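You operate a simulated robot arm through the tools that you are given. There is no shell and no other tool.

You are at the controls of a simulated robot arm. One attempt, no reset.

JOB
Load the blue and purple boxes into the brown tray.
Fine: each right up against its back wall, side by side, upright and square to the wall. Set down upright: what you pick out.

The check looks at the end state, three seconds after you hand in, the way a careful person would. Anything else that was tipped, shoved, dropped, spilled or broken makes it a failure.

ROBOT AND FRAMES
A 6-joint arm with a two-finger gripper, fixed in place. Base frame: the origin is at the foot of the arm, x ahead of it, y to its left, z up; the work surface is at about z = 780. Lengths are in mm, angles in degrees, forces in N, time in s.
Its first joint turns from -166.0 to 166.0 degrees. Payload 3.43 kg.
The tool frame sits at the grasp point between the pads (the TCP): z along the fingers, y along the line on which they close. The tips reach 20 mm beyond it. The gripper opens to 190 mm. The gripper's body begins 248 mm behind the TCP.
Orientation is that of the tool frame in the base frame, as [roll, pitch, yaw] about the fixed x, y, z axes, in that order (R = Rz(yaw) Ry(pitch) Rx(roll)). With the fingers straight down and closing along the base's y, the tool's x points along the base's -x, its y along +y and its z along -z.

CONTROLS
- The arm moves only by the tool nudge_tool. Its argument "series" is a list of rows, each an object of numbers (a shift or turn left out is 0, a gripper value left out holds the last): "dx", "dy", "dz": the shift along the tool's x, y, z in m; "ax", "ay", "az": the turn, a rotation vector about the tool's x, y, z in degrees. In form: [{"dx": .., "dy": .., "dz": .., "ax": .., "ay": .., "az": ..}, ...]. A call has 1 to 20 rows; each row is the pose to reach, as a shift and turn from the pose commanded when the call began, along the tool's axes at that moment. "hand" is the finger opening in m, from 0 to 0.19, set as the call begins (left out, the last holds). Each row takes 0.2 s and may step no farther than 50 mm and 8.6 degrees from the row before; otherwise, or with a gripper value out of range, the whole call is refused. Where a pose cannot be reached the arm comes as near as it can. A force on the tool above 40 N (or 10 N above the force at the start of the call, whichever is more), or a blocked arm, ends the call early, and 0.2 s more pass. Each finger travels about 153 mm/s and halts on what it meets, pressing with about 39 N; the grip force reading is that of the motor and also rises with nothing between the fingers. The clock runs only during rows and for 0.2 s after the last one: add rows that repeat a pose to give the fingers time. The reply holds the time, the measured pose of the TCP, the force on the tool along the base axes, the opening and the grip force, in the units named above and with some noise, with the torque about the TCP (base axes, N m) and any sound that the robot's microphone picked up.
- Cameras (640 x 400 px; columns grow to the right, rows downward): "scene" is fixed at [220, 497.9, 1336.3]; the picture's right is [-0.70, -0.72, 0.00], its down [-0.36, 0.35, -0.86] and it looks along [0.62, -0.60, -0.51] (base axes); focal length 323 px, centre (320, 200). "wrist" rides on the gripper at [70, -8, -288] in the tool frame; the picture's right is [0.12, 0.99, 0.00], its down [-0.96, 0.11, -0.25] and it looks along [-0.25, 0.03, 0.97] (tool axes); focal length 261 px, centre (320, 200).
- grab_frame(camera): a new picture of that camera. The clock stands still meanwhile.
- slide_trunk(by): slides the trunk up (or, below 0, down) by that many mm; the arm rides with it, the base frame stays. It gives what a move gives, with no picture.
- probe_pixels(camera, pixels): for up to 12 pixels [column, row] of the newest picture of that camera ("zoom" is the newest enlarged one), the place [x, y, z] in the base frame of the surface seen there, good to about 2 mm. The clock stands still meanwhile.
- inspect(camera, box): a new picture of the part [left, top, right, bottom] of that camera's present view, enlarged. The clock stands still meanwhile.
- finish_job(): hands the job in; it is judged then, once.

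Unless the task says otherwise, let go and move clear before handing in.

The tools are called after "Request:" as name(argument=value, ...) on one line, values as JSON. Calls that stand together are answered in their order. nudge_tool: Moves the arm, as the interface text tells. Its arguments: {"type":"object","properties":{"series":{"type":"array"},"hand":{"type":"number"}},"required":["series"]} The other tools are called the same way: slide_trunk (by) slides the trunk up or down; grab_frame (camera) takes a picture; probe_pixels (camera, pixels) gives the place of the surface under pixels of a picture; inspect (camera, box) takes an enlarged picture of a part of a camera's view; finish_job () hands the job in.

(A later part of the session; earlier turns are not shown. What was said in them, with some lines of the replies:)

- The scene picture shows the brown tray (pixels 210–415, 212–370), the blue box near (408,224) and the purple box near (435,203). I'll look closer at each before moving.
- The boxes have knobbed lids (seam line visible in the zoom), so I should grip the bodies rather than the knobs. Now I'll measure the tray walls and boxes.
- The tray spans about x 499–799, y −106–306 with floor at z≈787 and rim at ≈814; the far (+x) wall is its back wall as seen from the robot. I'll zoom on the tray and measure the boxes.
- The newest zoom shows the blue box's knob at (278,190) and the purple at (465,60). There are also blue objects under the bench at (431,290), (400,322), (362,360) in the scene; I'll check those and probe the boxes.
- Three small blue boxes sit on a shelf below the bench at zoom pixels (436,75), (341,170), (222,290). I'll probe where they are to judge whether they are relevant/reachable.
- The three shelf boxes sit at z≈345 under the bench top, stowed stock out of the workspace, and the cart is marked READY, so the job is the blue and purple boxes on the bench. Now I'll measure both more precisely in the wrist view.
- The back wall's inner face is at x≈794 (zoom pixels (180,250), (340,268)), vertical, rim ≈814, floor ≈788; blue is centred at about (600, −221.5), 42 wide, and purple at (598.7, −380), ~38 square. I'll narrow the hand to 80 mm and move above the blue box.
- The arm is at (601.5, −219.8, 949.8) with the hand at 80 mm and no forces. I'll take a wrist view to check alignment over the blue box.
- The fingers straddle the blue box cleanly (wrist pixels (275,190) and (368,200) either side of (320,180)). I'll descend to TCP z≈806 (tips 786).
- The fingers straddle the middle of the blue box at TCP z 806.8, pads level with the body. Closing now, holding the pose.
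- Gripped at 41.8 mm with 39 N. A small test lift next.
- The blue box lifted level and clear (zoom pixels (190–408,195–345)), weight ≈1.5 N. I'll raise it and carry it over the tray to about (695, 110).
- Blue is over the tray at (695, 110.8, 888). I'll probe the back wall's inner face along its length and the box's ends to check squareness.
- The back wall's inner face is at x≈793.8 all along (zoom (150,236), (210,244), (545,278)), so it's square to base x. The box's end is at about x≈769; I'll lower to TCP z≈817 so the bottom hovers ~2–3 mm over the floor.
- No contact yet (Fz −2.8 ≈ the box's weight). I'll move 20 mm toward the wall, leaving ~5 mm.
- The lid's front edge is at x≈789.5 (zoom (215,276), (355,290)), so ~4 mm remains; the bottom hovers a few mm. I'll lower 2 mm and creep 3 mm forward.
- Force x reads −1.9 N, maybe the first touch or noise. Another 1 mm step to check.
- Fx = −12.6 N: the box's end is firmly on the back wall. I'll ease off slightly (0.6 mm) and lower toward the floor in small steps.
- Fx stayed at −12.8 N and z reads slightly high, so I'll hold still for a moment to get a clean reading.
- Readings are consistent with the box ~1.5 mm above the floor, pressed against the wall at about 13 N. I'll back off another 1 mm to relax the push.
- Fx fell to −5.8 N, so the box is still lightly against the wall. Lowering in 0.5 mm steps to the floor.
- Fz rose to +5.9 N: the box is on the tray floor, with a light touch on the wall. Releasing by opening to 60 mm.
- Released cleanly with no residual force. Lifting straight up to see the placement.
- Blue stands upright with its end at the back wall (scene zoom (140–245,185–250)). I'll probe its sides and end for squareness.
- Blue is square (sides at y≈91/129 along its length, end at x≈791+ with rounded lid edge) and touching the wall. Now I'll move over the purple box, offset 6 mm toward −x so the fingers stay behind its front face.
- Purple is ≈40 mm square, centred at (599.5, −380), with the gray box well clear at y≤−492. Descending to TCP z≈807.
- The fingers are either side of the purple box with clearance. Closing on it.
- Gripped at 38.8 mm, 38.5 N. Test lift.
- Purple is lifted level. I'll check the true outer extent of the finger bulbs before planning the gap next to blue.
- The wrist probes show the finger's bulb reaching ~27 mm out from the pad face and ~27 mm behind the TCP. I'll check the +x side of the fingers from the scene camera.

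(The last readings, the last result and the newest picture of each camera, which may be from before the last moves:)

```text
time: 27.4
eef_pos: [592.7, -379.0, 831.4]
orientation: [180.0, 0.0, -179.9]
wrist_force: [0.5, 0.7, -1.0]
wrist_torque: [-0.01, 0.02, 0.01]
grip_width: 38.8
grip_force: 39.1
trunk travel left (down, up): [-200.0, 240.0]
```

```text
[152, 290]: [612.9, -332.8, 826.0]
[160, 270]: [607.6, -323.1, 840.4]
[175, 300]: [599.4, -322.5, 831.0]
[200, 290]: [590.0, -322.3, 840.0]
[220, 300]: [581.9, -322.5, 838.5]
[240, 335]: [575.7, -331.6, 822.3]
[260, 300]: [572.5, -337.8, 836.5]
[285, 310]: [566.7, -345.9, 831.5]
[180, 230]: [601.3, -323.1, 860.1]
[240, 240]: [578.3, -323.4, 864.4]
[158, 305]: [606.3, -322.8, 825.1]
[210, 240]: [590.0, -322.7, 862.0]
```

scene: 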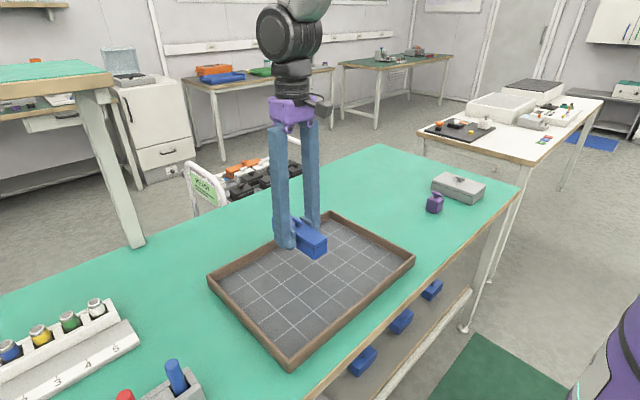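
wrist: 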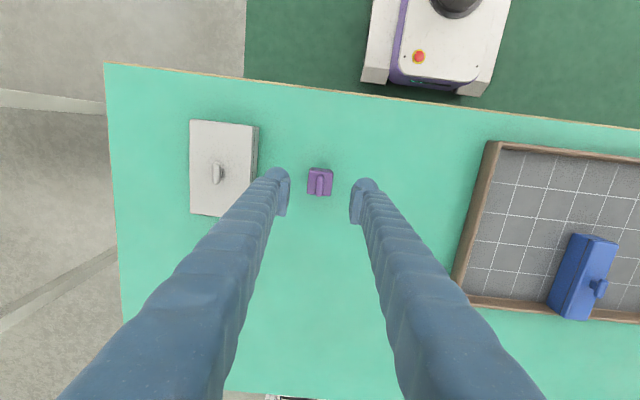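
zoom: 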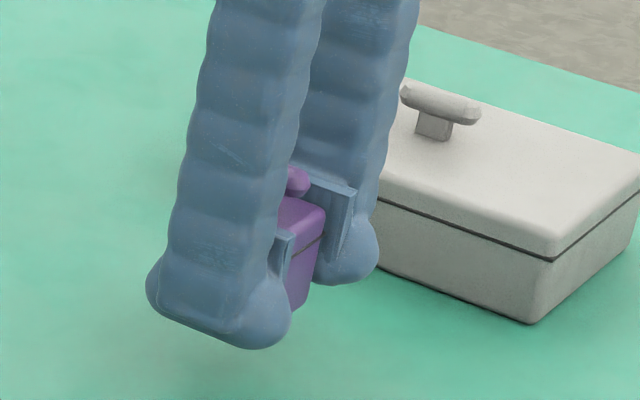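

The visible fingers are bulkier than the pads (outer face ~38 mm from the pad, x about ±27 mm), so nothing fits between purple and blue at the wall. Plan: set purple at y≈10 with free room, seat it on the wall with a rearward re-grip, then bring blue (gripped at mid-length, clear of purple) next to it. Carrying purple now.

Request:
nudge_tool(series=[{"dz": -0.02}, {"dz": -0.04}, {"dz": -0.058}, {"dx": -0.008, "dy": 0.02, "dz": -0.058}, {"dx": -0.02, "dy": 0.048, "dz": -0.058}, {"dx": -0.033, "dy": 0.078, "dz": -0.058}, {"dx": -0.046, "dy": 0.108, "dz": -0.058}, {"dx": -0.059, "dy": 0.138, "dz": -0.058}, {"dx": -0.072, "dy": 0.168, "dz": -0.058}, {"dx": -0.085, "dy": 0.198, "dz": -0.058}, {"dx": -0.098, "dy": 0.228, "dz": -0.058}, {"dx": -0.111, "dy": 0.258, "dz": -0.058}, {"dx": -0.124, "dy": 0.288, "dz": -0.058}, {"dx": -0.137, "dy": 0.32, "dz": -0.058}, {"dx": -0.149, "dy": 0.35, "dz": -0.058}, {"dx": -0.158, "dy": 0.375, "dz": -0.058}, {"dx": -0.1635, "dy": 0.388, "dz": -0.058}, {"dx": -0.1645, "dy": 0.39, "dz": -0.058}, {"dx": -0.1645, "dy": 0.39, "dz": -0.058}])

Request:
grab_frame(camera="scene")

Request:
grab_frame(camera="wrist")

```text
time: 31.4
eef_pos: [757.7, 10.6, 888.8]
orientation: [-179.9, -0.2, -180.0]
wrist_force: [-0.2, -0.1, -1.9]
wrist_torque: [0.04, 0.0, 0.0]
grip_width: 38.6
grip_force: 38.9
trunk travel left (down, up): [-200.0, 240.0]
```

```text
taken
```

scene: 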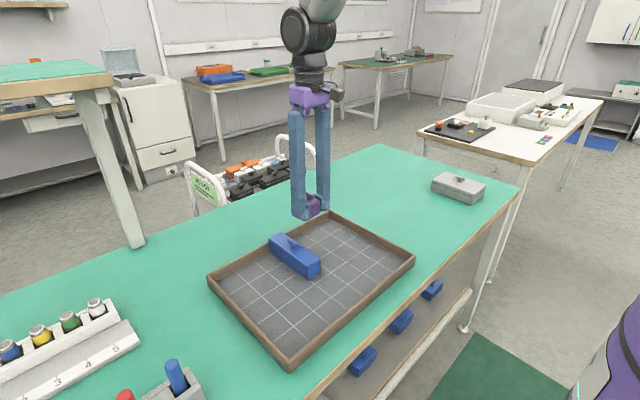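

```text
taken
```

wrist: 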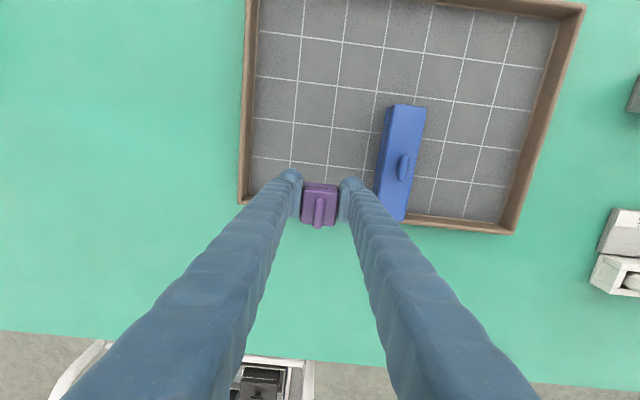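

Purple hovers over the tray near the back wall, clear of blue. Lowering to about 2 mm above the floor.

Request:
nudge_tool(series=[{"dz": 0.02}, {"dz": 0.04}, {"dz": 0.055}, {"dz": 0.065}, {"dz": 0.071}, {"dz": 0.073}, {"dz": 0.073}])

Request:
inspect(camera="scene", box=[260, 190, 350, 260])

Request:
inspect(camera="wrist", box=[260, 150, 420, 250])

```text
time: 33.0
eef_pos: [758.5, 10.8, 816.4]
orientation: [180.0, -0.1, -179.9]
wrist_force: [0.5, 0.5, -1.9]
wrist_torque: [0.02, 0.02, -0.02]
grip_width: 38.5
grip_force: 38.6
trunk travel left (down, up): [-200.0, 240.0]
```

```text
5.71 times, centred on (305, 225) of scene
```

zoom: 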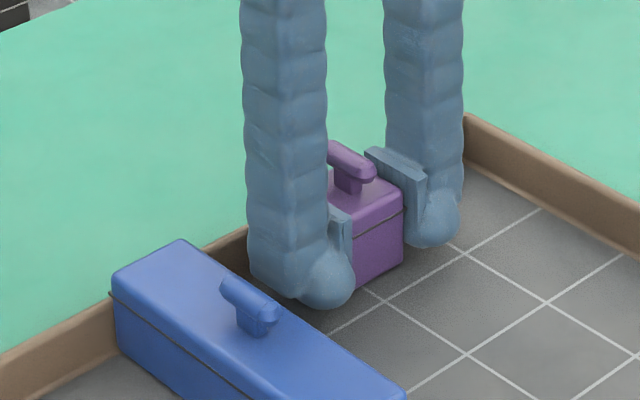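

```text
4.00 times, centred on (340, 200) of wrist
```

zoom: 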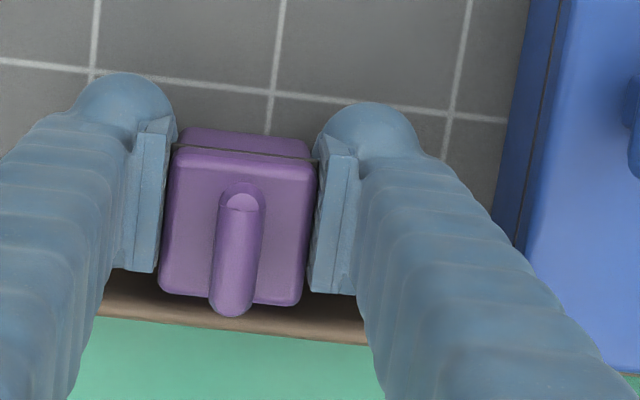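

Clear on all sides. Lowering in half-millimetre steps to the floor.

Request:
nudge_tool(series=[{"dz": 0.0005}, {"dz": 0.001}, {"dz": 0.0015}, {"dz": 0.0018}, {"dz": 0.0018}])

```text
time: 34.2
eef_pos: [759.0, 11.1, 813.5]
orientation: [-180.0, -0.1, -180.0]
wrist_force: [-0.3, 0.5, -1.7]
wrist_torque: [-0.01, 0.0, 0.0]
grip_width: 38.6
grip_force: 39.0
trunk travel left (down, up): [-200.0, 240.0]
```

Still no floor contact (Fz −1.7). Continuing down in 0.4 mm steps.

Request:
nudge_tool(series=[{"dz": 0.0004}, {"dz": 0.0008}, {"dz": 0.0008}])

```text
time: 35.0
eef_pos: [757.7, 10.2, 813.0]
orientation: [-179.9, -0.1, -179.9]
wrist_force: [0.1, 1.0, 1.7]
wrist_torque: [0.0, -0.07, 0.04]
grip_width: 38.9
grip_force: 39.1
trunk travel left (down, up): [-200.0, 240.0]
```

Fz has risen to +1.7 N, so purple is touching the floor. Opening to 56 mm, then shifting the hand 9 mm back (−x) for the rearward re-grip.

Request:
nudge_tool(series=[{"dz": 0}, {"dz": 0}, {"dz": 0}], hand=0.056)

Request:
inspect(camera="scene", box=[260, 190, 350, 260])

Request:
inspect(camera="wrist", box=[260, 150, 420, 250])

```text
time: 35.8
eef_pos: [757.9, 10.9, 813.5]
orientation: [-180.0, -0.1, -180.0]
wrist_force: [-0.3, 0.4, 0.0]
wrist_torque: [-0.05, -0.01, 0.0]
grip_width: 56.1
grip_force: 0.0
trunk travel left (down, up): [-200.0, 240.0]
```

```text
5.71 times, centred on (305, 225) of scene
```

zoom: 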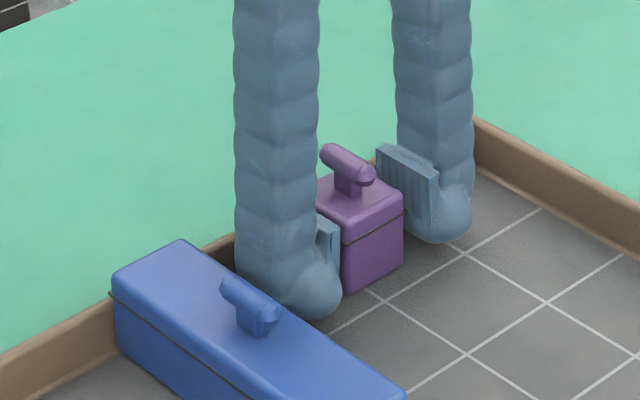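

```text
4.00 times, centred on (340, 200) of wrist
```

zoom: 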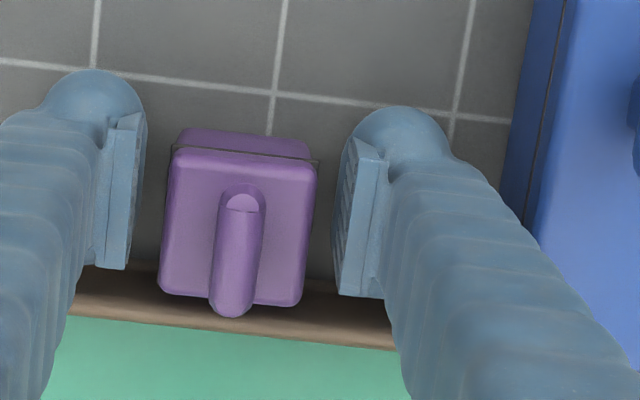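

Purple stands upright and free. Shifting back 9 mm.

Request:
nudge_tool(series=[{"dx": 0.004}, {"dx": 0.009}, {"dx": 0.009}])

Request:
nudge_tool(series=[{"dz": 0}, {"dz": 0}, {"dz": 0}, {"dz": 0}], hand=0.028)

Request:
inspect(camera="wrist", box=[260, 150, 420, 250])

```text
time: 36.6
eef_pos: [748.2, 11.5, 812.8]
orientation: [180.0, 0.0, -180.0]
wrist_force: [-0.1, -0.6, -0.2]
wrist_torque: [-0.02, 0.0, 0.02]
grip_width: 56.1
grip_force: 0.0
trunk travel left (down, up): [-200.0, 240.0]
```

```text
time: 37.6
eef_pos: [748.4, 11.2, 814.1]
orientation: [-180.0, -0.1, -179.8]
wrist_force: [-0.7, 0.8, 0.3]
wrist_torque: [-0.02, -0.06, 0.0]
grip_width: 38.7
grip_force: 38.8
trunk travel left (down, up): [-200.0, 240.0]
```

```text
4.00 times, centred on (340, 200) of wrist
```

zoom: 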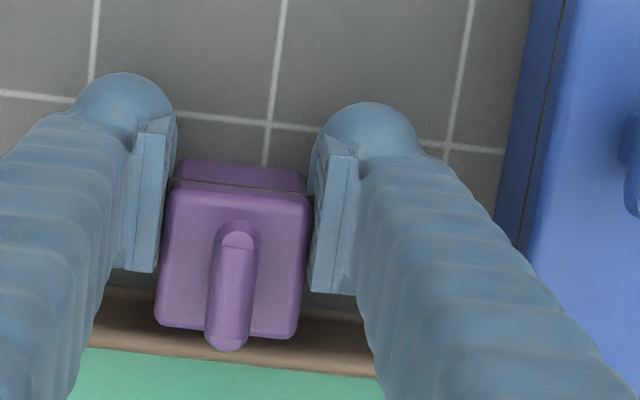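

Re-gripped at 38.7 mm. Lifting ~1 mm and advancing 8 mm toward the wall.

Request:
nudge_tool(series=[{"dz": -0.001}, {"dz": -0.001, "dx": -0.003}, {"dz": -0.001, "dx": -0.006}, {"dz": -0.001, "dx": -0.008}, {"dz": -0.001, "dx": -0.008}])

Request:
inspect(camera="wrist", box=[260, 150, 420, 250])

```text
time: 38.8
eef_pos: [757.3, 11.0, 813.8]
orientation: [180.0, -0.1, -179.9]
wrist_force: [-1.1, 0.1, 0.7]
wrist_torque: [0.0, 0.01, 0.02]
grip_width: 38.9
grip_force: 39.3
trunk travel left (down, up): [-200.0, 240.0]
```

```text
4.00 times, centred on (340, 200) of wrist
```

zoom: 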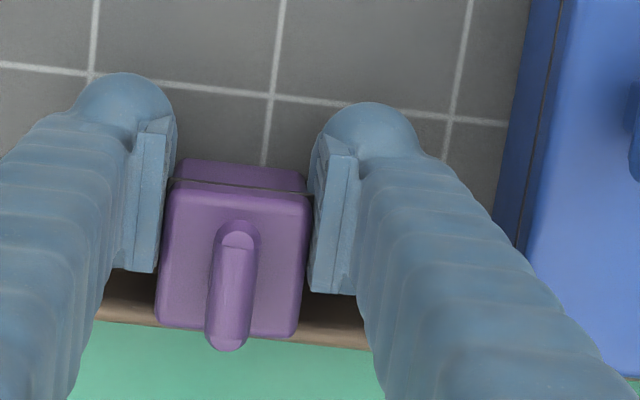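

Request:
nudge_tool(series=[{"dx": -0.0005}, {"dx": -0.001}, {"dx": -0.001}, {"dx": -0.001}])

```text
time: 39.8
eef_pos: [757.1, 11.2, 815.0]
orientation: [-180.0, -0.1, -179.8]
wrist_force: [-6.2, 0.0, -3.0]
wrist_torque: [-0.01, 0.1, 0.01]
grip_width: 38.4
grip_force: 39.3
trunk travel left (down, up): [-200.0, 240.0]
```

Fx = −6.2 N: purple's front face is on the back wall (fingers end ~10 mm short of it). Easing slightly and lowering to the floor.

Request:
nudge_tool(series=[{"dx": 0.0003, "dz": 0.0005}, {"dx": 0.0003, "dz": 0.001}, {"dx": 0.0003, "dz": 0.0013}, {"dx": 0.0003, "dz": 0.0013}])

```text
time: 40.8
eef_pos: [757.0, 10.7, 814.0]
orientation: [-180.0, 0.0, 180.0]
wrist_force: [-7.1, 1.5, 0.8]
wrist_torque: [0.0, 0.02, -0.02]
grip_width: 38.8
grip_force: 39.6
trunk travel left (down, up): [-200.0, 240.0]
```

Request:
nudge_tool(series=[{"dx": 0.0005, "dz": 0.0003}, {"dx": 0.0005, "dz": 0.0003}, {"dx": 0.0005, "dz": 0.0003}])

```text
time: 41.6
eef_pos: [757.4, 11.2, 813.8]
orientation: [179.9, 0.0, -179.9]
wrist_force: [-3.2, -0.5, 1.3]
wrist_torque: [0.02, 0.06, -0.05]
grip_width: 38.7
grip_force: 38.5
trunk travel left (down, up): [-200.0, 240.0]
```

Light wall contact (−3.2 N) and floor support (+1.3 N). Releasing purple.

Request:
nudge_tool(series=[{"dz": 0}, {"dz": 0}, {"dz": 0}], hand=0.056)

Request:
inspect(camera="wrist", box=[260, 150, 420, 250])

Request:
inspect(camera="scene", box=[260, 190, 350, 260])

```text
time: 42.4
eef_pos: [756.7, 10.9, 813.1]
orientation: [-179.9, 0.0, -179.9]
wrist_force: [-1.1, -0.4, 0.1]
wrist_torque: [0.01, -0.01, 0.0]
grip_width: 56.2
grip_force: 0.0
trunk travel left (down, up): [-200.0, 240.0]
```

```text
4.00 times, centred on (340, 200) of wrist
```

zoom: 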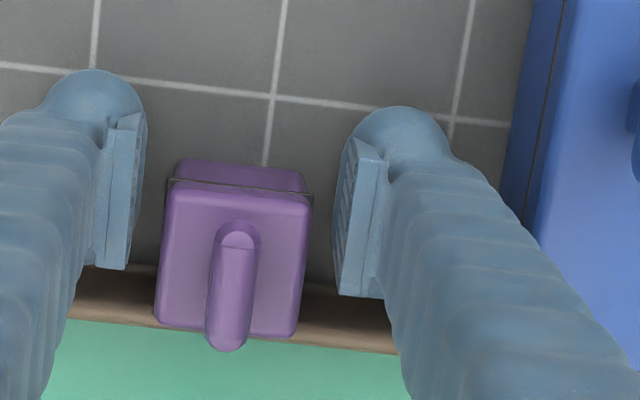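

```text
5.71 times, centred on (305, 225) of scene
```

zoom: 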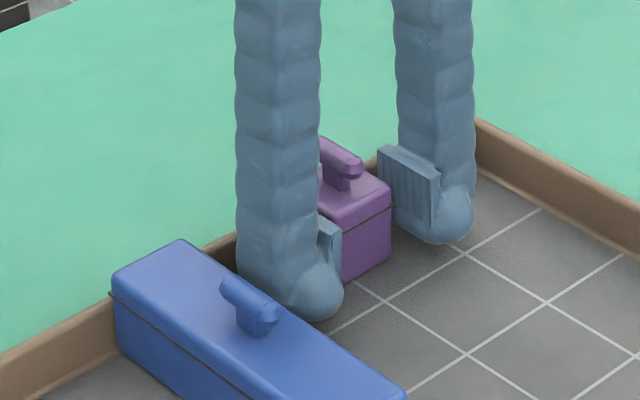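

Purple is free, upright and on the wall. Lifting straight up.

Request:
nudge_tool(series=[{"dz": -0.01}, {"dz": -0.03}, {"dz": -0.06}, {"dz": -0.09}, {"dz": -0.12}, {"dz": -0.136}, {"dz": -0.136}])

Request:
inspect(camera="wrist", box=[280, 130, 440, 230])

Request:
inspect(camera="scene", box=[260, 200, 350, 260])

```text
time: 44.0
eef_pos: [755.3, 10.7, 948.6]
orientation: [180.0, -0.1, -180.0]
wrist_force: [0.9, 0.3, 0.8]
wrist_torque: [0.04, -0.01, -0.02]
grip_width: 55.9
grip_force: 0.1
trunk travel left (down, up): [-200.0, 240.0]
```

```text
4.00 times, centred on (360, 180) of wrist
```

zoom: 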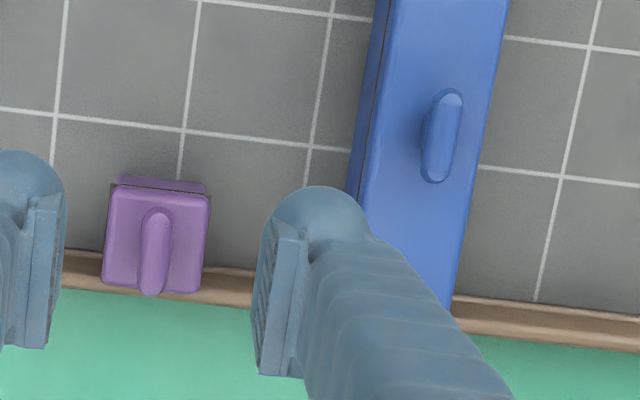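

```text
6.67 times, centred on (305, 230) of scene
```

zoom: 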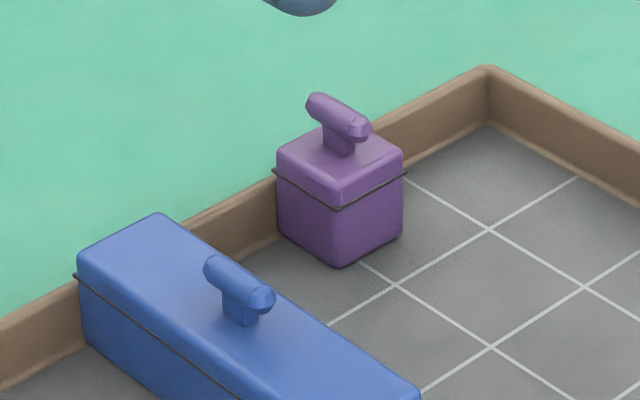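

Both stand square at the wall. I'll probe the facing sides (purple's right side, blue's left side) to plan the closing shift.

Request:
probe_pixels(camera="zoom", pixels=[[290, 200], [330, 230], [285, 225], [340, 245], [372, 170], [395, 160], [330, 215], [310, 190], [380, 225], [350, 120], [100, 300], [300, 370]])

Request:
inspect(camera="wrist", box=[280, 130, 440, 230])

Request:
probe_pixels(camera="zoom", pixels=[[205, 220], [200, 280], [110, 220], [108, 270], [160, 195], [390, 20], [370, 190], [362, 120], [500, 30], [455, 260], [445, 110], [435, 170]])

```text
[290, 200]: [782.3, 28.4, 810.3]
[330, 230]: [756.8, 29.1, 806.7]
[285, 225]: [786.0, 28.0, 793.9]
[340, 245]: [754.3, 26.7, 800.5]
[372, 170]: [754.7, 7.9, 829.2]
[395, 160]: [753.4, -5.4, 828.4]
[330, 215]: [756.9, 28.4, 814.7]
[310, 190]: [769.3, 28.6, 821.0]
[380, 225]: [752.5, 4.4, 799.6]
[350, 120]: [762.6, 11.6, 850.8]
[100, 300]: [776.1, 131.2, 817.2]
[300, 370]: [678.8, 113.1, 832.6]
```

```text
4.00 times, centred on (360, 180) of wrist
```

zoom: 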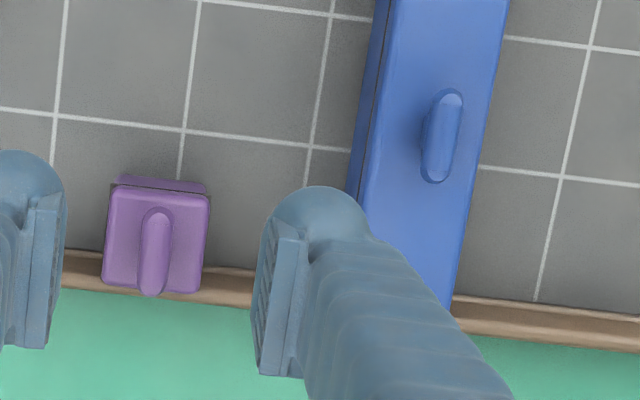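

```text
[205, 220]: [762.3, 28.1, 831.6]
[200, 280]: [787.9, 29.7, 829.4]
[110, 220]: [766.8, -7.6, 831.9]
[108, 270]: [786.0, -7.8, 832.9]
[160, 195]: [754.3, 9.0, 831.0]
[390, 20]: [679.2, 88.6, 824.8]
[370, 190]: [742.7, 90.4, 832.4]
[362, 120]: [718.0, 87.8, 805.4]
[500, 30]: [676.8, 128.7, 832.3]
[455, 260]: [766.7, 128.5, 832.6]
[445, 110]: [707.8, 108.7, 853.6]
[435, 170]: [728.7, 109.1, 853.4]
```

Purple's near side is at y≈29–30 and blue's at y≈89, a gap of ~59.6 mm. I'll re-grip blue slightly behind its middle (x≈707) so the fingers stay clear of purple (x≥752), and shift it over.

Request:
nudge_tool(series=[{"dx": 0.008, "dy": 0.016}, {"dx": 0.018, "dy": 0.036}, {"dx": 0.03, "dy": 0.06}, {"dx": 0.041, "dy": 0.082}, {"dx": 0.048, "dy": 0.096}, {"dx": 0.05, "dy": 0.1}, {"dx": 0.05, "dy": 0.1}, {"dx": 0.05, "dy": 0.1}], hand=0.07)

Request:
inspect(camera="wrist", box=[220, 100, 420, 240])

```text
time: 45.8
eef_pos: [706.4, 110.7, 950.4]
orientation: [179.9, -0.1, -179.9]
wrist_force: [0.9, 0.4, 0.2]
wrist_torque: [0.02, 0.0, 0.01]
grip_width: 69.6
grip_force: 0.1
trunk travel left (down, up): [-200.0, 240.0]
```

```text
2.86 times, centred on (320, 170) of wrist
```

zoom: 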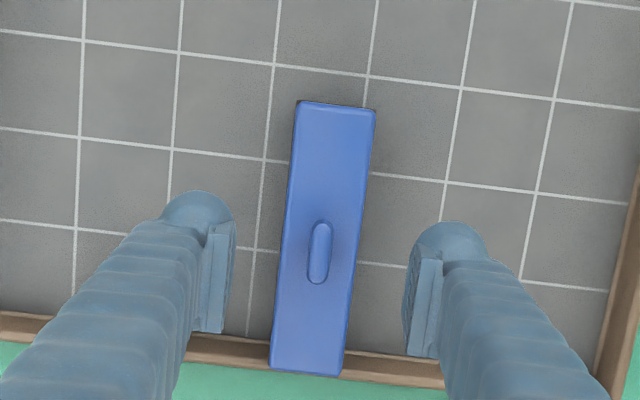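

Aligned over blue with clearance. Descending to the grip height in the tray (TCP z≈815).

Request:
nudge_tool(series=[{"dz": 0.025}, {"dz": 0.05}, {"dz": 0.075}, {"dz": 0.1}, {"dz": 0.118}, {"dz": 0.13}, {"dz": 0.1346}, {"dz": 0.1346}])

Request:
nudge_tool(series=[{"dz": 0}, {"dz": 0}, {"dz": 0}, {"dz": 0}], hand=0.03)

Request:
inspect(camera="scene", box=[250, 190, 350, 270])

```text
time: 47.6
eef_pos: [707.1, 109.3, 814.0]
orientation: [180.0, 0.1, -179.9]
wrist_force: [0.2, 0.3, 0.6]
wrist_torque: [0.01, -0.02, -0.03]
grip_width: 70.0
grip_force: 0.0
trunk travel left (down, up): [-200.0, 240.0]
```

```text
time: 48.6
eef_pos: [706.7, 110.3, 814.3]
orientation: [179.9, -0.1, -179.9]
wrist_force: [-0.3, -0.4, 0.3]
wrist_torque: [-0.04, 0.01, -0.03]
grip_width: 41.8
grip_force: 38.9
trunk travel left (down, up): [-200.0, 240.0]
```

```text
5.00 times, centred on (300, 230) of scene
```

zoom: 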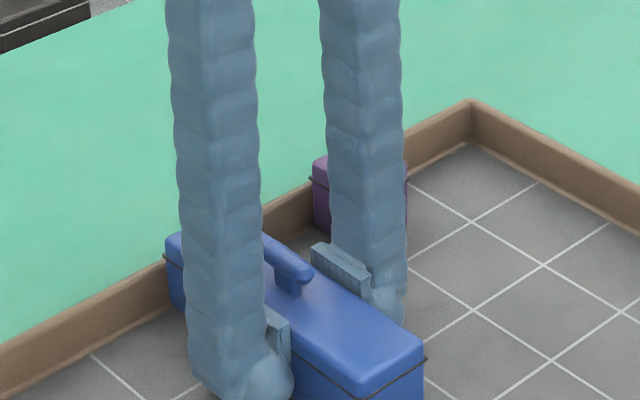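

Blue gripped at 41.8 mm. Lifting 2 mm, backing 2 mm off the wall, then sliding 54 mm toward purple in the air.

Request:
nudge_tool(series=[{"dz": -0.001}, {"dz": -0.002}, {"dz": -0.002, "dx": 0.002}, {"dz": -0.002, "dx": 0.002, "dy": -0.006}, {"dz": -0.002, "dx": 0.002, "dy": -0.014}, {"dz": -0.002, "dx": 0.002, "dy": -0.024}, {"dz": -0.002, "dx": 0.002, "dy": -0.034}, {"dz": -0.002, "dx": 0.002, "dy": -0.044}, {"dz": -0.002, "dx": 0.002, "dy": -0.051}, {"dz": -0.002, "dx": 0.002, "dy": -0.054}, {"dz": -0.002, "dx": 0.002, "dy": -0.054}, {"dz": -0.002, "dx": 0.002, "dy": -0.054}])

Request:
inspect(camera="wrist", box=[250, 170, 390, 270])

Request:
inspect(camera="scene", box=[250, 190, 350, 270])

```text
time: 51.2
eef_pos: [703.9, 57.4, 816.0]
orientation: [180.0, -0.1, -179.9]
wrist_force: [-1.1, -0.2, -2.3]
wrist_torque: [0.02, 0.07, 0.01]
grip_width: 41.5
grip_force: 39.1
trunk travel left (down, up): [-200.0, 240.0]
```

```text
4.00 times, centred on (320, 220) of wrist
```

zoom: 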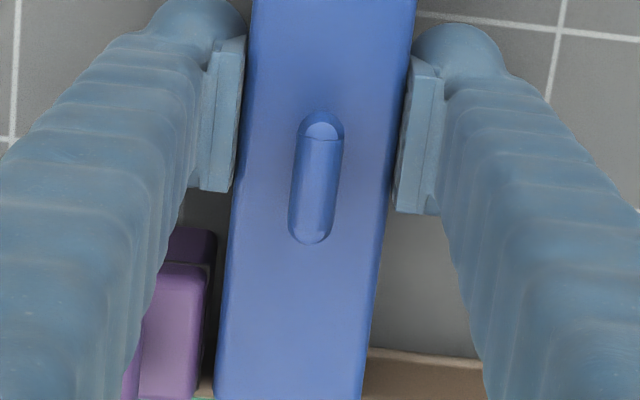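

```text
5.00 times, centred on (300, 230) of scene
```

zoom: 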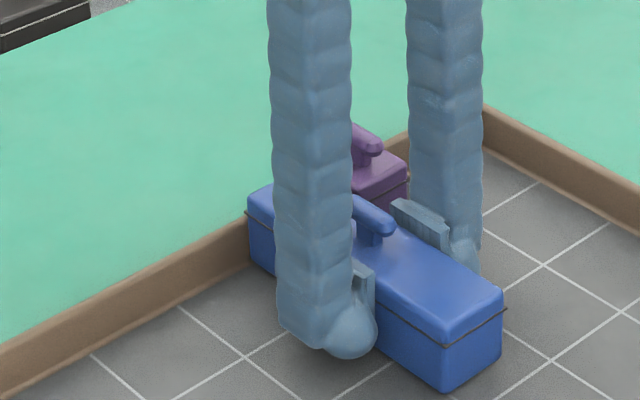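

Gap to purple looks ~5 mm (wrist zoom between (205,300) and (225,300)). I'll probe it.

Request:
probe_pixels(camera="zoom", pixels=[[200, 300], [203, 320], [195, 280], [228, 300], [222, 340], [235, 220], [180, 320], [215, 380], [390, 220], [376, 330], [190, 240], [210, 300]])

Request:
inspect(camera="wrist", box=[260, 220, 340, 290])

```text
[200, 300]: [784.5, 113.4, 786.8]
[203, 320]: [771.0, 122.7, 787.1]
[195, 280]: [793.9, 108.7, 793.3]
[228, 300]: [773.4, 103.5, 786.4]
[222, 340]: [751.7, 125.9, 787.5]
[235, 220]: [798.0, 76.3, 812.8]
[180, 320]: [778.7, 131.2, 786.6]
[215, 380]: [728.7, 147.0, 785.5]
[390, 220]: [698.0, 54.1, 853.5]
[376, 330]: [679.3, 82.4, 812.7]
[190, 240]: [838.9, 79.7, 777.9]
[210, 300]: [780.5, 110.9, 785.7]
```

```text
5.71 times, centred on (300, 255) of wrist
```

zoom: 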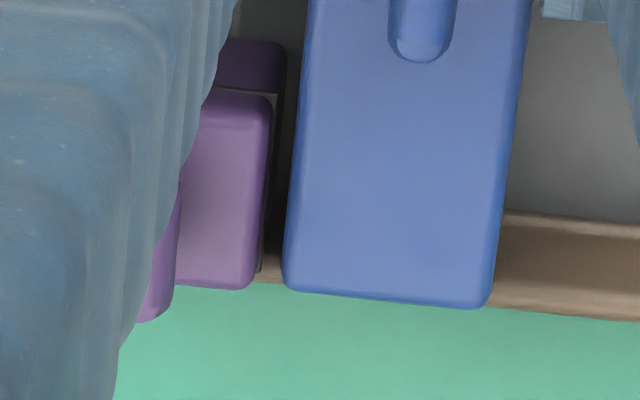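

Request:
probe_pixels(camera="zoom", pixels=[[265, 150], [250, 270], [266, 200], [298, 150], [290, 260], [303, 60], [280, 60], [262, 230], [520, 100], [485, 290], [240, 285], [300, 290]])

```text
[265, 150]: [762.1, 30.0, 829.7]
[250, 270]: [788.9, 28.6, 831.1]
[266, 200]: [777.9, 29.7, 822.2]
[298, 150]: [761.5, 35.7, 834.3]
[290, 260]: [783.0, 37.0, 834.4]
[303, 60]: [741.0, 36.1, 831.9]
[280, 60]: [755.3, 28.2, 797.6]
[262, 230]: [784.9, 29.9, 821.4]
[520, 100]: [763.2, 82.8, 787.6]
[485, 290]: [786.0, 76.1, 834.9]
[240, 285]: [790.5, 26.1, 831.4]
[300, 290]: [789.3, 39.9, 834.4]
```

Gap is ~5.5 mm (purple edge y≈30, blue edge y≈35.7). Moving 4 mm more in small steps.

Request:
nudge_tool(series=[{"dy": -0.001}, {"dy": -0.002}, {"dy": -0.003}, {"dy": -0.004}, {"dy": -0.004}])

Request:
inspect(camera="wrist", box=[260, 220, 340, 290])

```text
time: 52.4
eef_pos: [704.2, 53.3, 816.8]
orientation: [-179.9, -0.2, -179.9]
wrist_force: [-0.2, 0.1, -1.9]
wrist_torque: [-0.01, 0.03, -0.02]
grip_width: 41.7
grip_force: 38.8
trunk travel left (down, up): [-200.0, 240.0]
```

```text
5.71 times, centred on (300, 255) of wrist
```

zoom: 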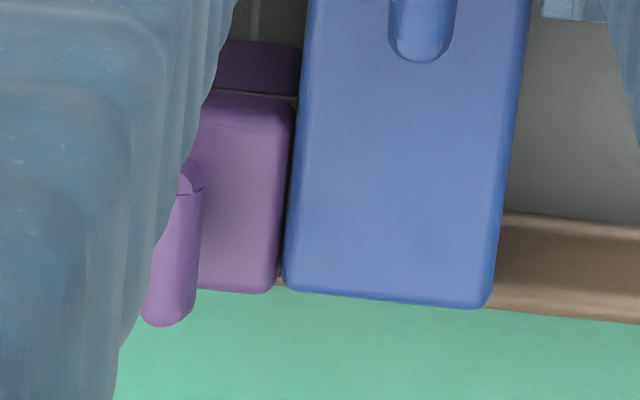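

Gap now ~1.5 mm. Closing 0.8 mm more, then advancing 2 mm back to the wall.

Request:
nudge_tool(series=[{"dy": -0.0005}, {"dy": -0.0008}, {"dy": -0.0008, "dx": -0.001}, {"dy": -0.0008, "dx": -0.002}, {"dy": -0.0008, "dx": -0.002}, {"dy": -0.0008, "dx": -0.002}])

```text
time: 53.8
eef_pos: [706.0, 52.3, 816.7]
orientation: [-180.0, -0.2, -179.9]
wrist_force: [-0.3, 0.1, -1.5]
wrist_torque: [-0.01, 0.01, 0.04]
grip_width: 42.0
grip_force: 38.7
trunk travel left (down, up): [-200.0, 240.0]
```

No wall contact yet (Fx −0.3). Creeping forward another 0.8 mm.

Request:
nudge_tool(series=[{"dx": -0.0004}, {"dx": -0.0008}, {"dx": -0.0008}, {"dx": -0.0008}])

```text
time: 54.8
eef_pos: [707.8, 52.4, 816.1]
orientation: [-179.9, 0.0, -179.9]
wrist_force: [-7.9, 0.4, -4.2]
wrist_torque: [-0.02, 0.2, -0.05]
grip_width: 41.8
grip_force: 39.6
trunk travel left (down, up): [-200.0, 240.0]
```

Fx = −7.9 N: blue is on the wall again. Easing 0.5 mm and lowering to the floor in small steps.

Request:
nudge_tool(series=[{"dx": 0.0004, "dz": 0.0005}, {"dx": 0.0004, "dz": 0.001}, {"dx": 0.0004, "dz": 0.0015}, {"dx": 0.0004, "dz": 0.0018}, {"dx": 0.0004, "dz": 0.0018}])

Request:
inspect(camera="wrist", box=[260, 220, 340, 290])

```text
time: 56.0
eef_pos: [706.7, 52.3, 814.4]
orientation: [179.8, -0.1, -179.8]
wrist_force: [-7.2, 3.5, 0.5]
wrist_torque: [0.0, -0.02, 0.07]
grip_width: 41.8
grip_force: 39.0
trunk travel left (down, up): [-200.0, 240.0]
```

```text
5.71 times, centred on (300, 255) of wrist
```

zoom: 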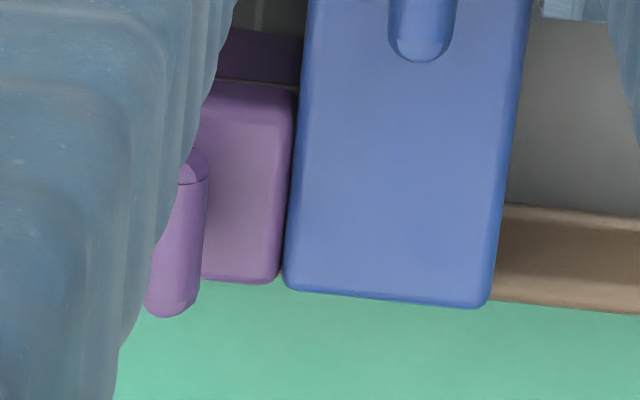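

Fy +3.5 N suggests blue just touches purple, and the wall contact is still on. Easing 0.5 mm off the wall push, 0.3 mm off the side, and lowering the last 0.5 mm.

Request:
nudge_tool(series=[{"dx": 0.0003, "dy": 0.0002, "dz": 0.0003}, {"dx": 0.0006, "dy": 0.0003, "dz": 0.0005}, {"dx": 0.0006, "dy": 0.0003, "dz": 0.0005}, {"dx": 0.0006, "dy": 0.0003, "dz": 0.0005}])

```text
time: 57.0
eef_pos: [706.2, 51.1, 814.1]
orientation: [-180.0, 0.0, -179.9]
wrist_force: [1.5, 0.9, 1.3]
wrist_torque: [0.03, 0.23, 0.02]
grip_width: 42.0
grip_force: 38.8
trunk travel left (down, up): [-200.0, 240.0]
```

Fx turned slightly positive, so I'll press forward half a millimetre again to be sure it is on the wall, with the box on the floor.

Request:
nudge_tool(series=[{"dx": -0.0004}, {"dx": -0.0007}, {"dx": -0.0007}, {"dx": -0.0007}])

```text
time: 58.0
eef_pos: [707.2, 51.6, 814.9]
orientation: [-180.0, -0.2, -179.9]
wrist_force: [-1.9, 0.4, 3.1]
wrist_torque: [0.01, 0.06, 0.05]
grip_width: 41.8
grip_force: 38.5
trunk travel left (down, up): [-200.0, 240.0]
```

Request:
nudge_tool(series=[{"dx": -0.0003}, {"dx": -0.0005}, {"dx": -0.0005}])

```text
time: 58.8
eef_pos: [707.0, 52.6, 814.2]
orientation: [-179.9, 0.0, -179.9]
wrist_force: [-2.1, -1.4, 3.7]
wrist_torque: [-0.04, 0.07, -0.02]
grip_width: 41.7
grip_force: 39.6
trunk travel left (down, up): [-200.0, 240.0]
```

Request:
nudge_tool(series=[{"dx": -0.0003}, {"dx": -0.0005}, {"dx": -0.0005}, {"dx": -0.0005}])

Request:
inspect(camera="wrist", box=[260, 220, 340, 290])

```text
time: 59.8
eef_pos: [707.5, 52.7, 814.2]
orientation: [-180.0, -0.1, -180.0]
wrist_force: [-7.8, -0.4, 4.2]
wrist_torque: [0.05, 0.18, 0.03]
grip_width: 42.0
grip_force: 38.8
trunk travel left (down, up): [-200.0, 240.0]
```

```text
5.71 times, centred on (300, 255) of wrist
```

zoom: 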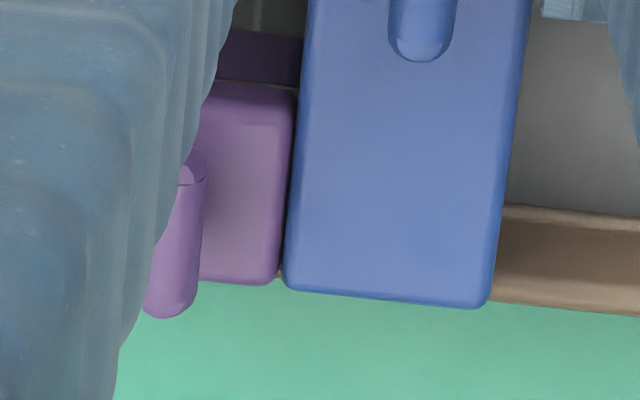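

Wall contact −7.8 N with floor support +4 N, and only a sliver of gap to purple. Releasing blue.

Request:
nudge_tool(series=[{"dz": 0}, {"dz": 0}, {"dz": 0}], hand=0.058)

Request:
inspect(camera="wrist", box=[260, 220, 340, 290])

```text
time: 60.6
eef_pos: [707.0, 52.7, 813.9]
orientation: [-179.9, 0.0, -179.9]
wrist_force: [-0.3, -0.8, 0.2]
wrist_torque: [0.01, -0.02, 0.01]
grip_width: 58.0
grip_force: 0.1
trunk travel left (down, up): [-200.0, 240.0]
```

```text
5.71 times, centred on (300, 255) of wrist
```

zoom: 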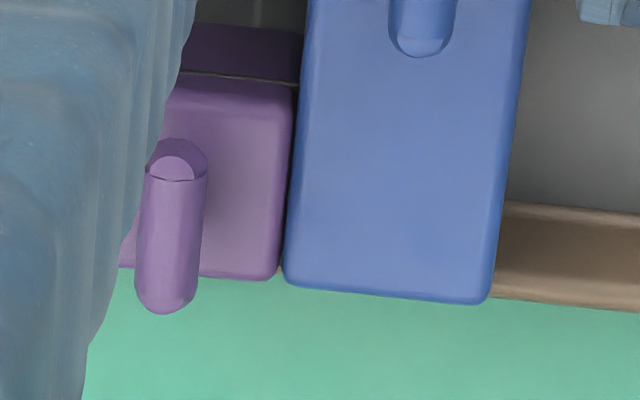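

Released with no residual force. Lifting straight up and then taking pictures of the result.

Request:
nudge_tool(series=[{"dz": -0.01}, {"dz": -0.03}, {"dz": -0.06}, {"dz": -0.09}, {"dz": -0.12}, {"dz": -0.15}, {"dz": -0.15}])

Request:
inspect(camera="wrist", box=[220, 90, 420, 240])

Request:
inspect(camera="scene", box=[260, 195, 350, 265])

```text
time: 62.2
eef_pos: [709.9, 54.8, 965.4]
orientation: [-180.0, -0.2, -179.9]
wrist_force: [-0.1, -1.0, 0.4]
wrist_torque: [0.01, -0.01, 0.0]
grip_width: 57.8
grip_force: 0.0
trunk travel left (down, up): [-200.0, 240.0]
```

```text
2.67 times, centred on (320, 165) of wrist
```

zoom: 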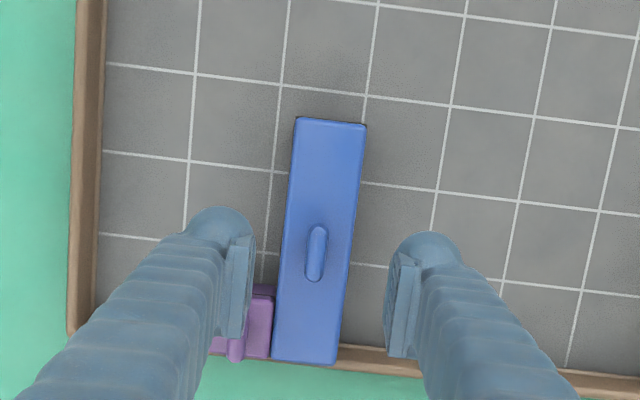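

```text
5.71 times, centred on (305, 230) of scene
```

zoom: 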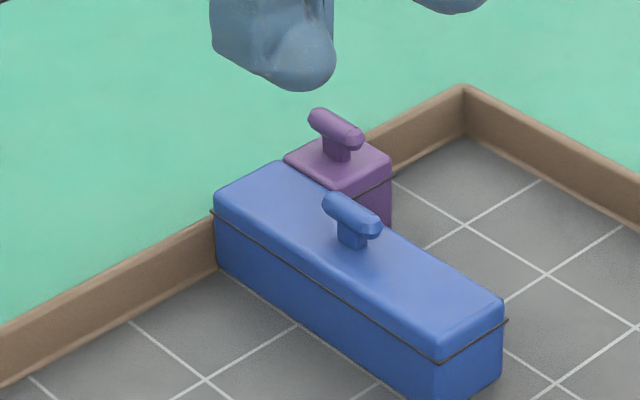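

Both boxes look upright, square and adjacent at the back wall. I'll move the arm clear (back and to the side) for an unobstructed check.

Request:
nudge_tool(series=[{"dz": -0.03}, {"dz": -0.06, "dx": 0.01, "dy": 0.015}, {"dz": -0.08, "dx": 0.025, "dy": 0.045}, {"dz": -0.09, "dx": 0.04, "dy": 0.08}, {"dz": -0.09, "dx": 0.06, "dy": 0.115}, {"dz": -0.09, "dx": 0.08, "dy": 0.15}, {"dz": -0.09, "dx": 0.09, "dy": 0.18}, {"dz": -0.09, "dx": 0.09, "dy": 0.2}, {"dz": -0.09, "dx": 0.09, "dy": 0.2}, {"dz": -0.09, "dx": 0.09, "dy": 0.2}])

Request:
grab_frame(camera="wrist")

Request:
grab_frame(camera="scene")

```text
time: 64.4
eef_pos: [617.7, 252.1, 1055.2]
orientation: [180.0, -0.1, -180.0]
wrist_force: [-0.5, 0.0, -0.2]
wrist_torque: [0.07, 0.01, 0.02]
grip_width: 57.9
grip_force: 0.1
trunk travel left (down, up): [-200.0, 240.0]
```

```text
taken
```

wrist: 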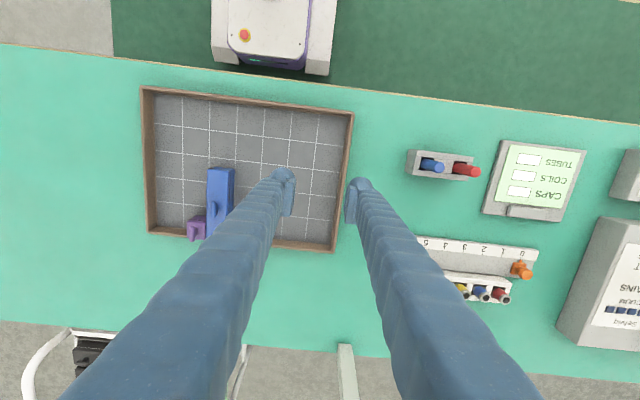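

```text
taken
```

scene: 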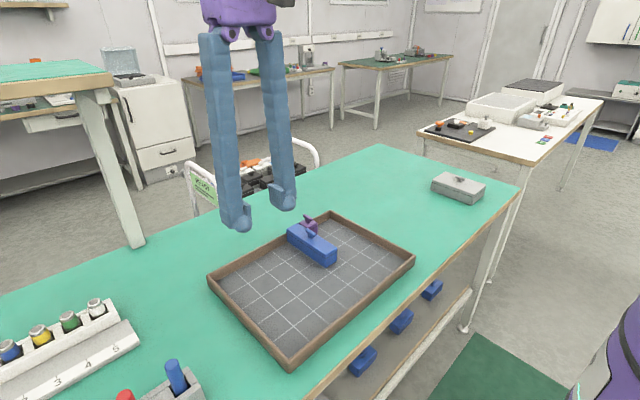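

The tray holds both boxes at the back wall (wrist (197–233, 168–238)); the rest of the bench is unchanged. Zooming in to check gaps and squareness.

Request:
inspect(camera="wrist", box=[170, 155, 260, 255])

Request:
probe_pixels(camera="zoom", pixels=[[270, 60], [330, 60], [255, 330], [300, 330], [120, 250], [120, 330], [200, 300], [210, 250], [280, 150], [180, 330], [240, 330], [100, 340]])

Request:
inspect(camera="scene", box=[270, 205, 350, 270])

```text
4.00 times, centred on (215, 205) of wrist
```

zoom: 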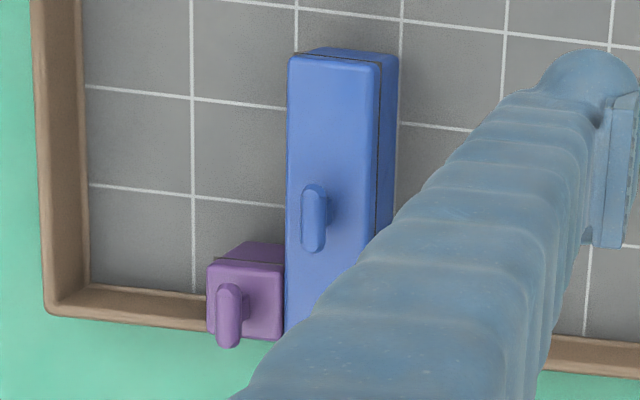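

```text
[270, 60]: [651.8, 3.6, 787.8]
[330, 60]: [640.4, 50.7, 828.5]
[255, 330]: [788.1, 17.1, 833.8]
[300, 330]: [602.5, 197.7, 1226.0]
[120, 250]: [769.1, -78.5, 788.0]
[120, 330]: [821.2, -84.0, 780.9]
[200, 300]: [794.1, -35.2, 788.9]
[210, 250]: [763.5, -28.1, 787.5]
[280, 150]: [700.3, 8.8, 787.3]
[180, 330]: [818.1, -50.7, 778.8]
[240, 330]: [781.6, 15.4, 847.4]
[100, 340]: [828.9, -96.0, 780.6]
```

```text
6.15 times, centred on (310, 238) of scene
```

zoom: 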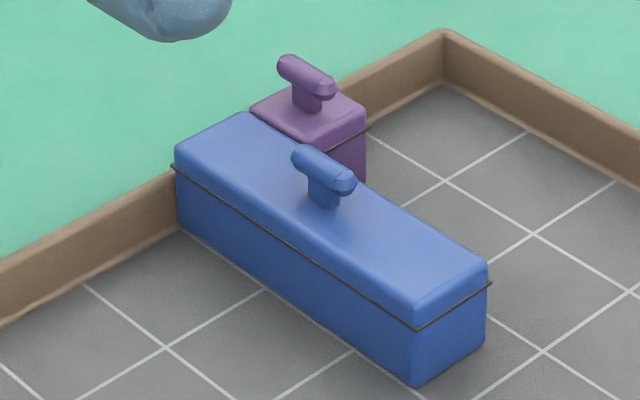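

Request:
probe_pixels(camera="zoom", pixels=[[190, 200], [190, 220], [250, 240], [320, 290], [390, 350], [400, 365], [165, 200], [150, 215], [345, 160], [360, 170], [430, 350], [475, 320]])

Request:
nudge_tool(series=[{"dy": -0.03}, {"dy": -0.06}, {"dy": -0.09}, {"dy": -0.125}, {"dy": -0.16}, {"dy": -0.2}, {"dy": -0.24}, {"dy": -0.28}, {"dy": -0.32}, {"dy": -0.35}, {"dy": -0.37}, {"dy": -0.37}])

Request:
grab_frame(camera="wrist")

```text
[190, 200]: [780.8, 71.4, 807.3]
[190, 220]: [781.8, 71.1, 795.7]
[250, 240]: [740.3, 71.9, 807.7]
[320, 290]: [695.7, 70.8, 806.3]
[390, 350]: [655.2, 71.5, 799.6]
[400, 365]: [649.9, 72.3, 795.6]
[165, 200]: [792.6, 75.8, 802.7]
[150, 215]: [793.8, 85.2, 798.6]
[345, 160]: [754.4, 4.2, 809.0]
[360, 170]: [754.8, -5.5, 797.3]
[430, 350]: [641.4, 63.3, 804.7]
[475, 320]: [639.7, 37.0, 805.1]
```

```text
time: 67.0
eef_pos: [619.3, -117.6, 1055.6]
orientation: [179.9, 0.0, -180.0]
wrist_force: [-0.6, 0.6, -0.2]
wrist_torque: [0.03, 0.02, -0.01]
grip_width: 58.0
grip_force: 0.0
trunk travel left (down, up): [-200.0, 240.0]
```

```text
taken
```

wrist: 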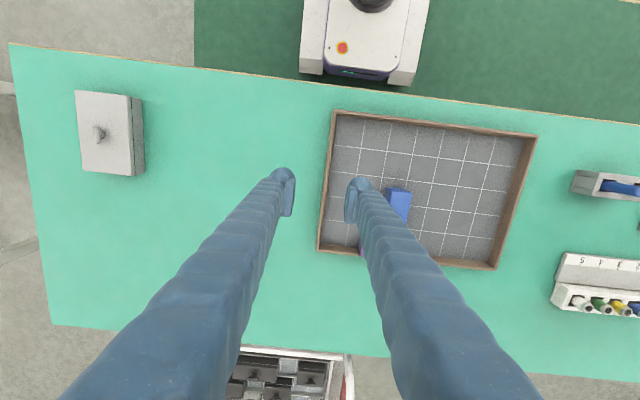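

Blue's long side reads y≈71–72 from end to end (zoom (190,200)→(400,365)), so it's square. To see the actual wall gap, I'll hover the wrist camera above/behind the wall, with the arm high and clear.

Request:
nudge_tool(series=[{"dx": -0.015, "dy": 0.01}, {"dx": -0.035, "dy": 0.024}, {"dx": -0.06, "dy": 0.04}, {"dx": -0.085, "dy": 0.055}, {"dx": -0.11, "dy": 0.07}, {"dx": -0.135, "dy": 0.085}, {"dx": -0.16, "dy": 0.1}, {"dx": -0.185, "dy": 0.115}, {"dx": -0.21, "dy": 0.13}, {"dx": -0.235, "dy": 0.145}, {"dx": -0.25, "dy": 0.155}, {"dx": -0.256, "dy": 0.157}, {"dx": -0.256, "dy": 0.157}], hand=0.12)

Request:
grab_frame(camera="wrist")

```text
time: 69.8
eef_pos: [874.0, 39.2, 1053.7]
orientation: [-180.0, -0.1, 180.0]
wrist_force: [1.0, -1.6, 0.4]
wrist_torque: [0.0, -0.02, -0.02]
grip_width: 120.3
grip_force: 0.1
trunk travel left (down, up): [-200.0, 240.0]
```

```text
taken
```

wrist: 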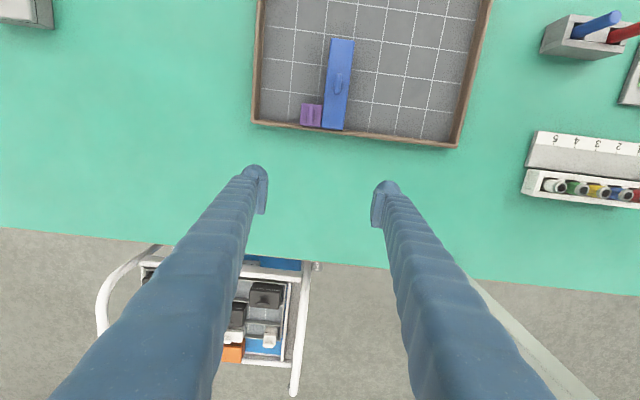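

Request:
inspect(camera="wrist", box=[285, 85, 365, 145])

```text
6.67 times, centred on (325, 115) of wrist
```

zoom: 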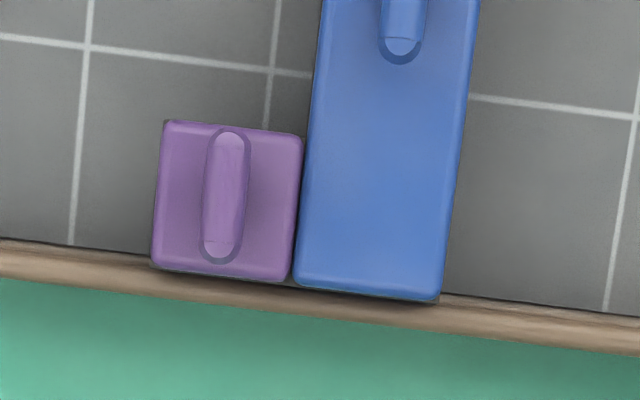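

From above (zoom), both boxes' front edges run parallel to the back wall and lie right at it (purple (152–288, 268–283), blue (295–438, 288–304)), with only a hairline between them at (295,200). Everything else is untouched and the arm is clear, so I'm handing in.

Request:
finish_job()

```text
The job is handed in.
```

The blue and purple boxes from the bench are in the brown tray, and I've handed the job in. I haven't seen the result of the check.

- **Position:** Each box was pressed gently against the back wall (the one farthest from the robot) until it touched, then lowered onto the tray floor. They stand side by side with a gap of about 1 mm or less, blue end-on to the wall.
- **Upright and square:** The last pictures show both upright, lids on, with their front edges parallel to the wall.
- **Everything else:** The grey box was not touched, and the last pictures show nothing else knocked or shifted. The arm was raised and clear before I handed in.

I took "the blue and purple boxes" to mean the two on the bench. Three more small blue boxes sit on the shelf under it, and I left those alone.
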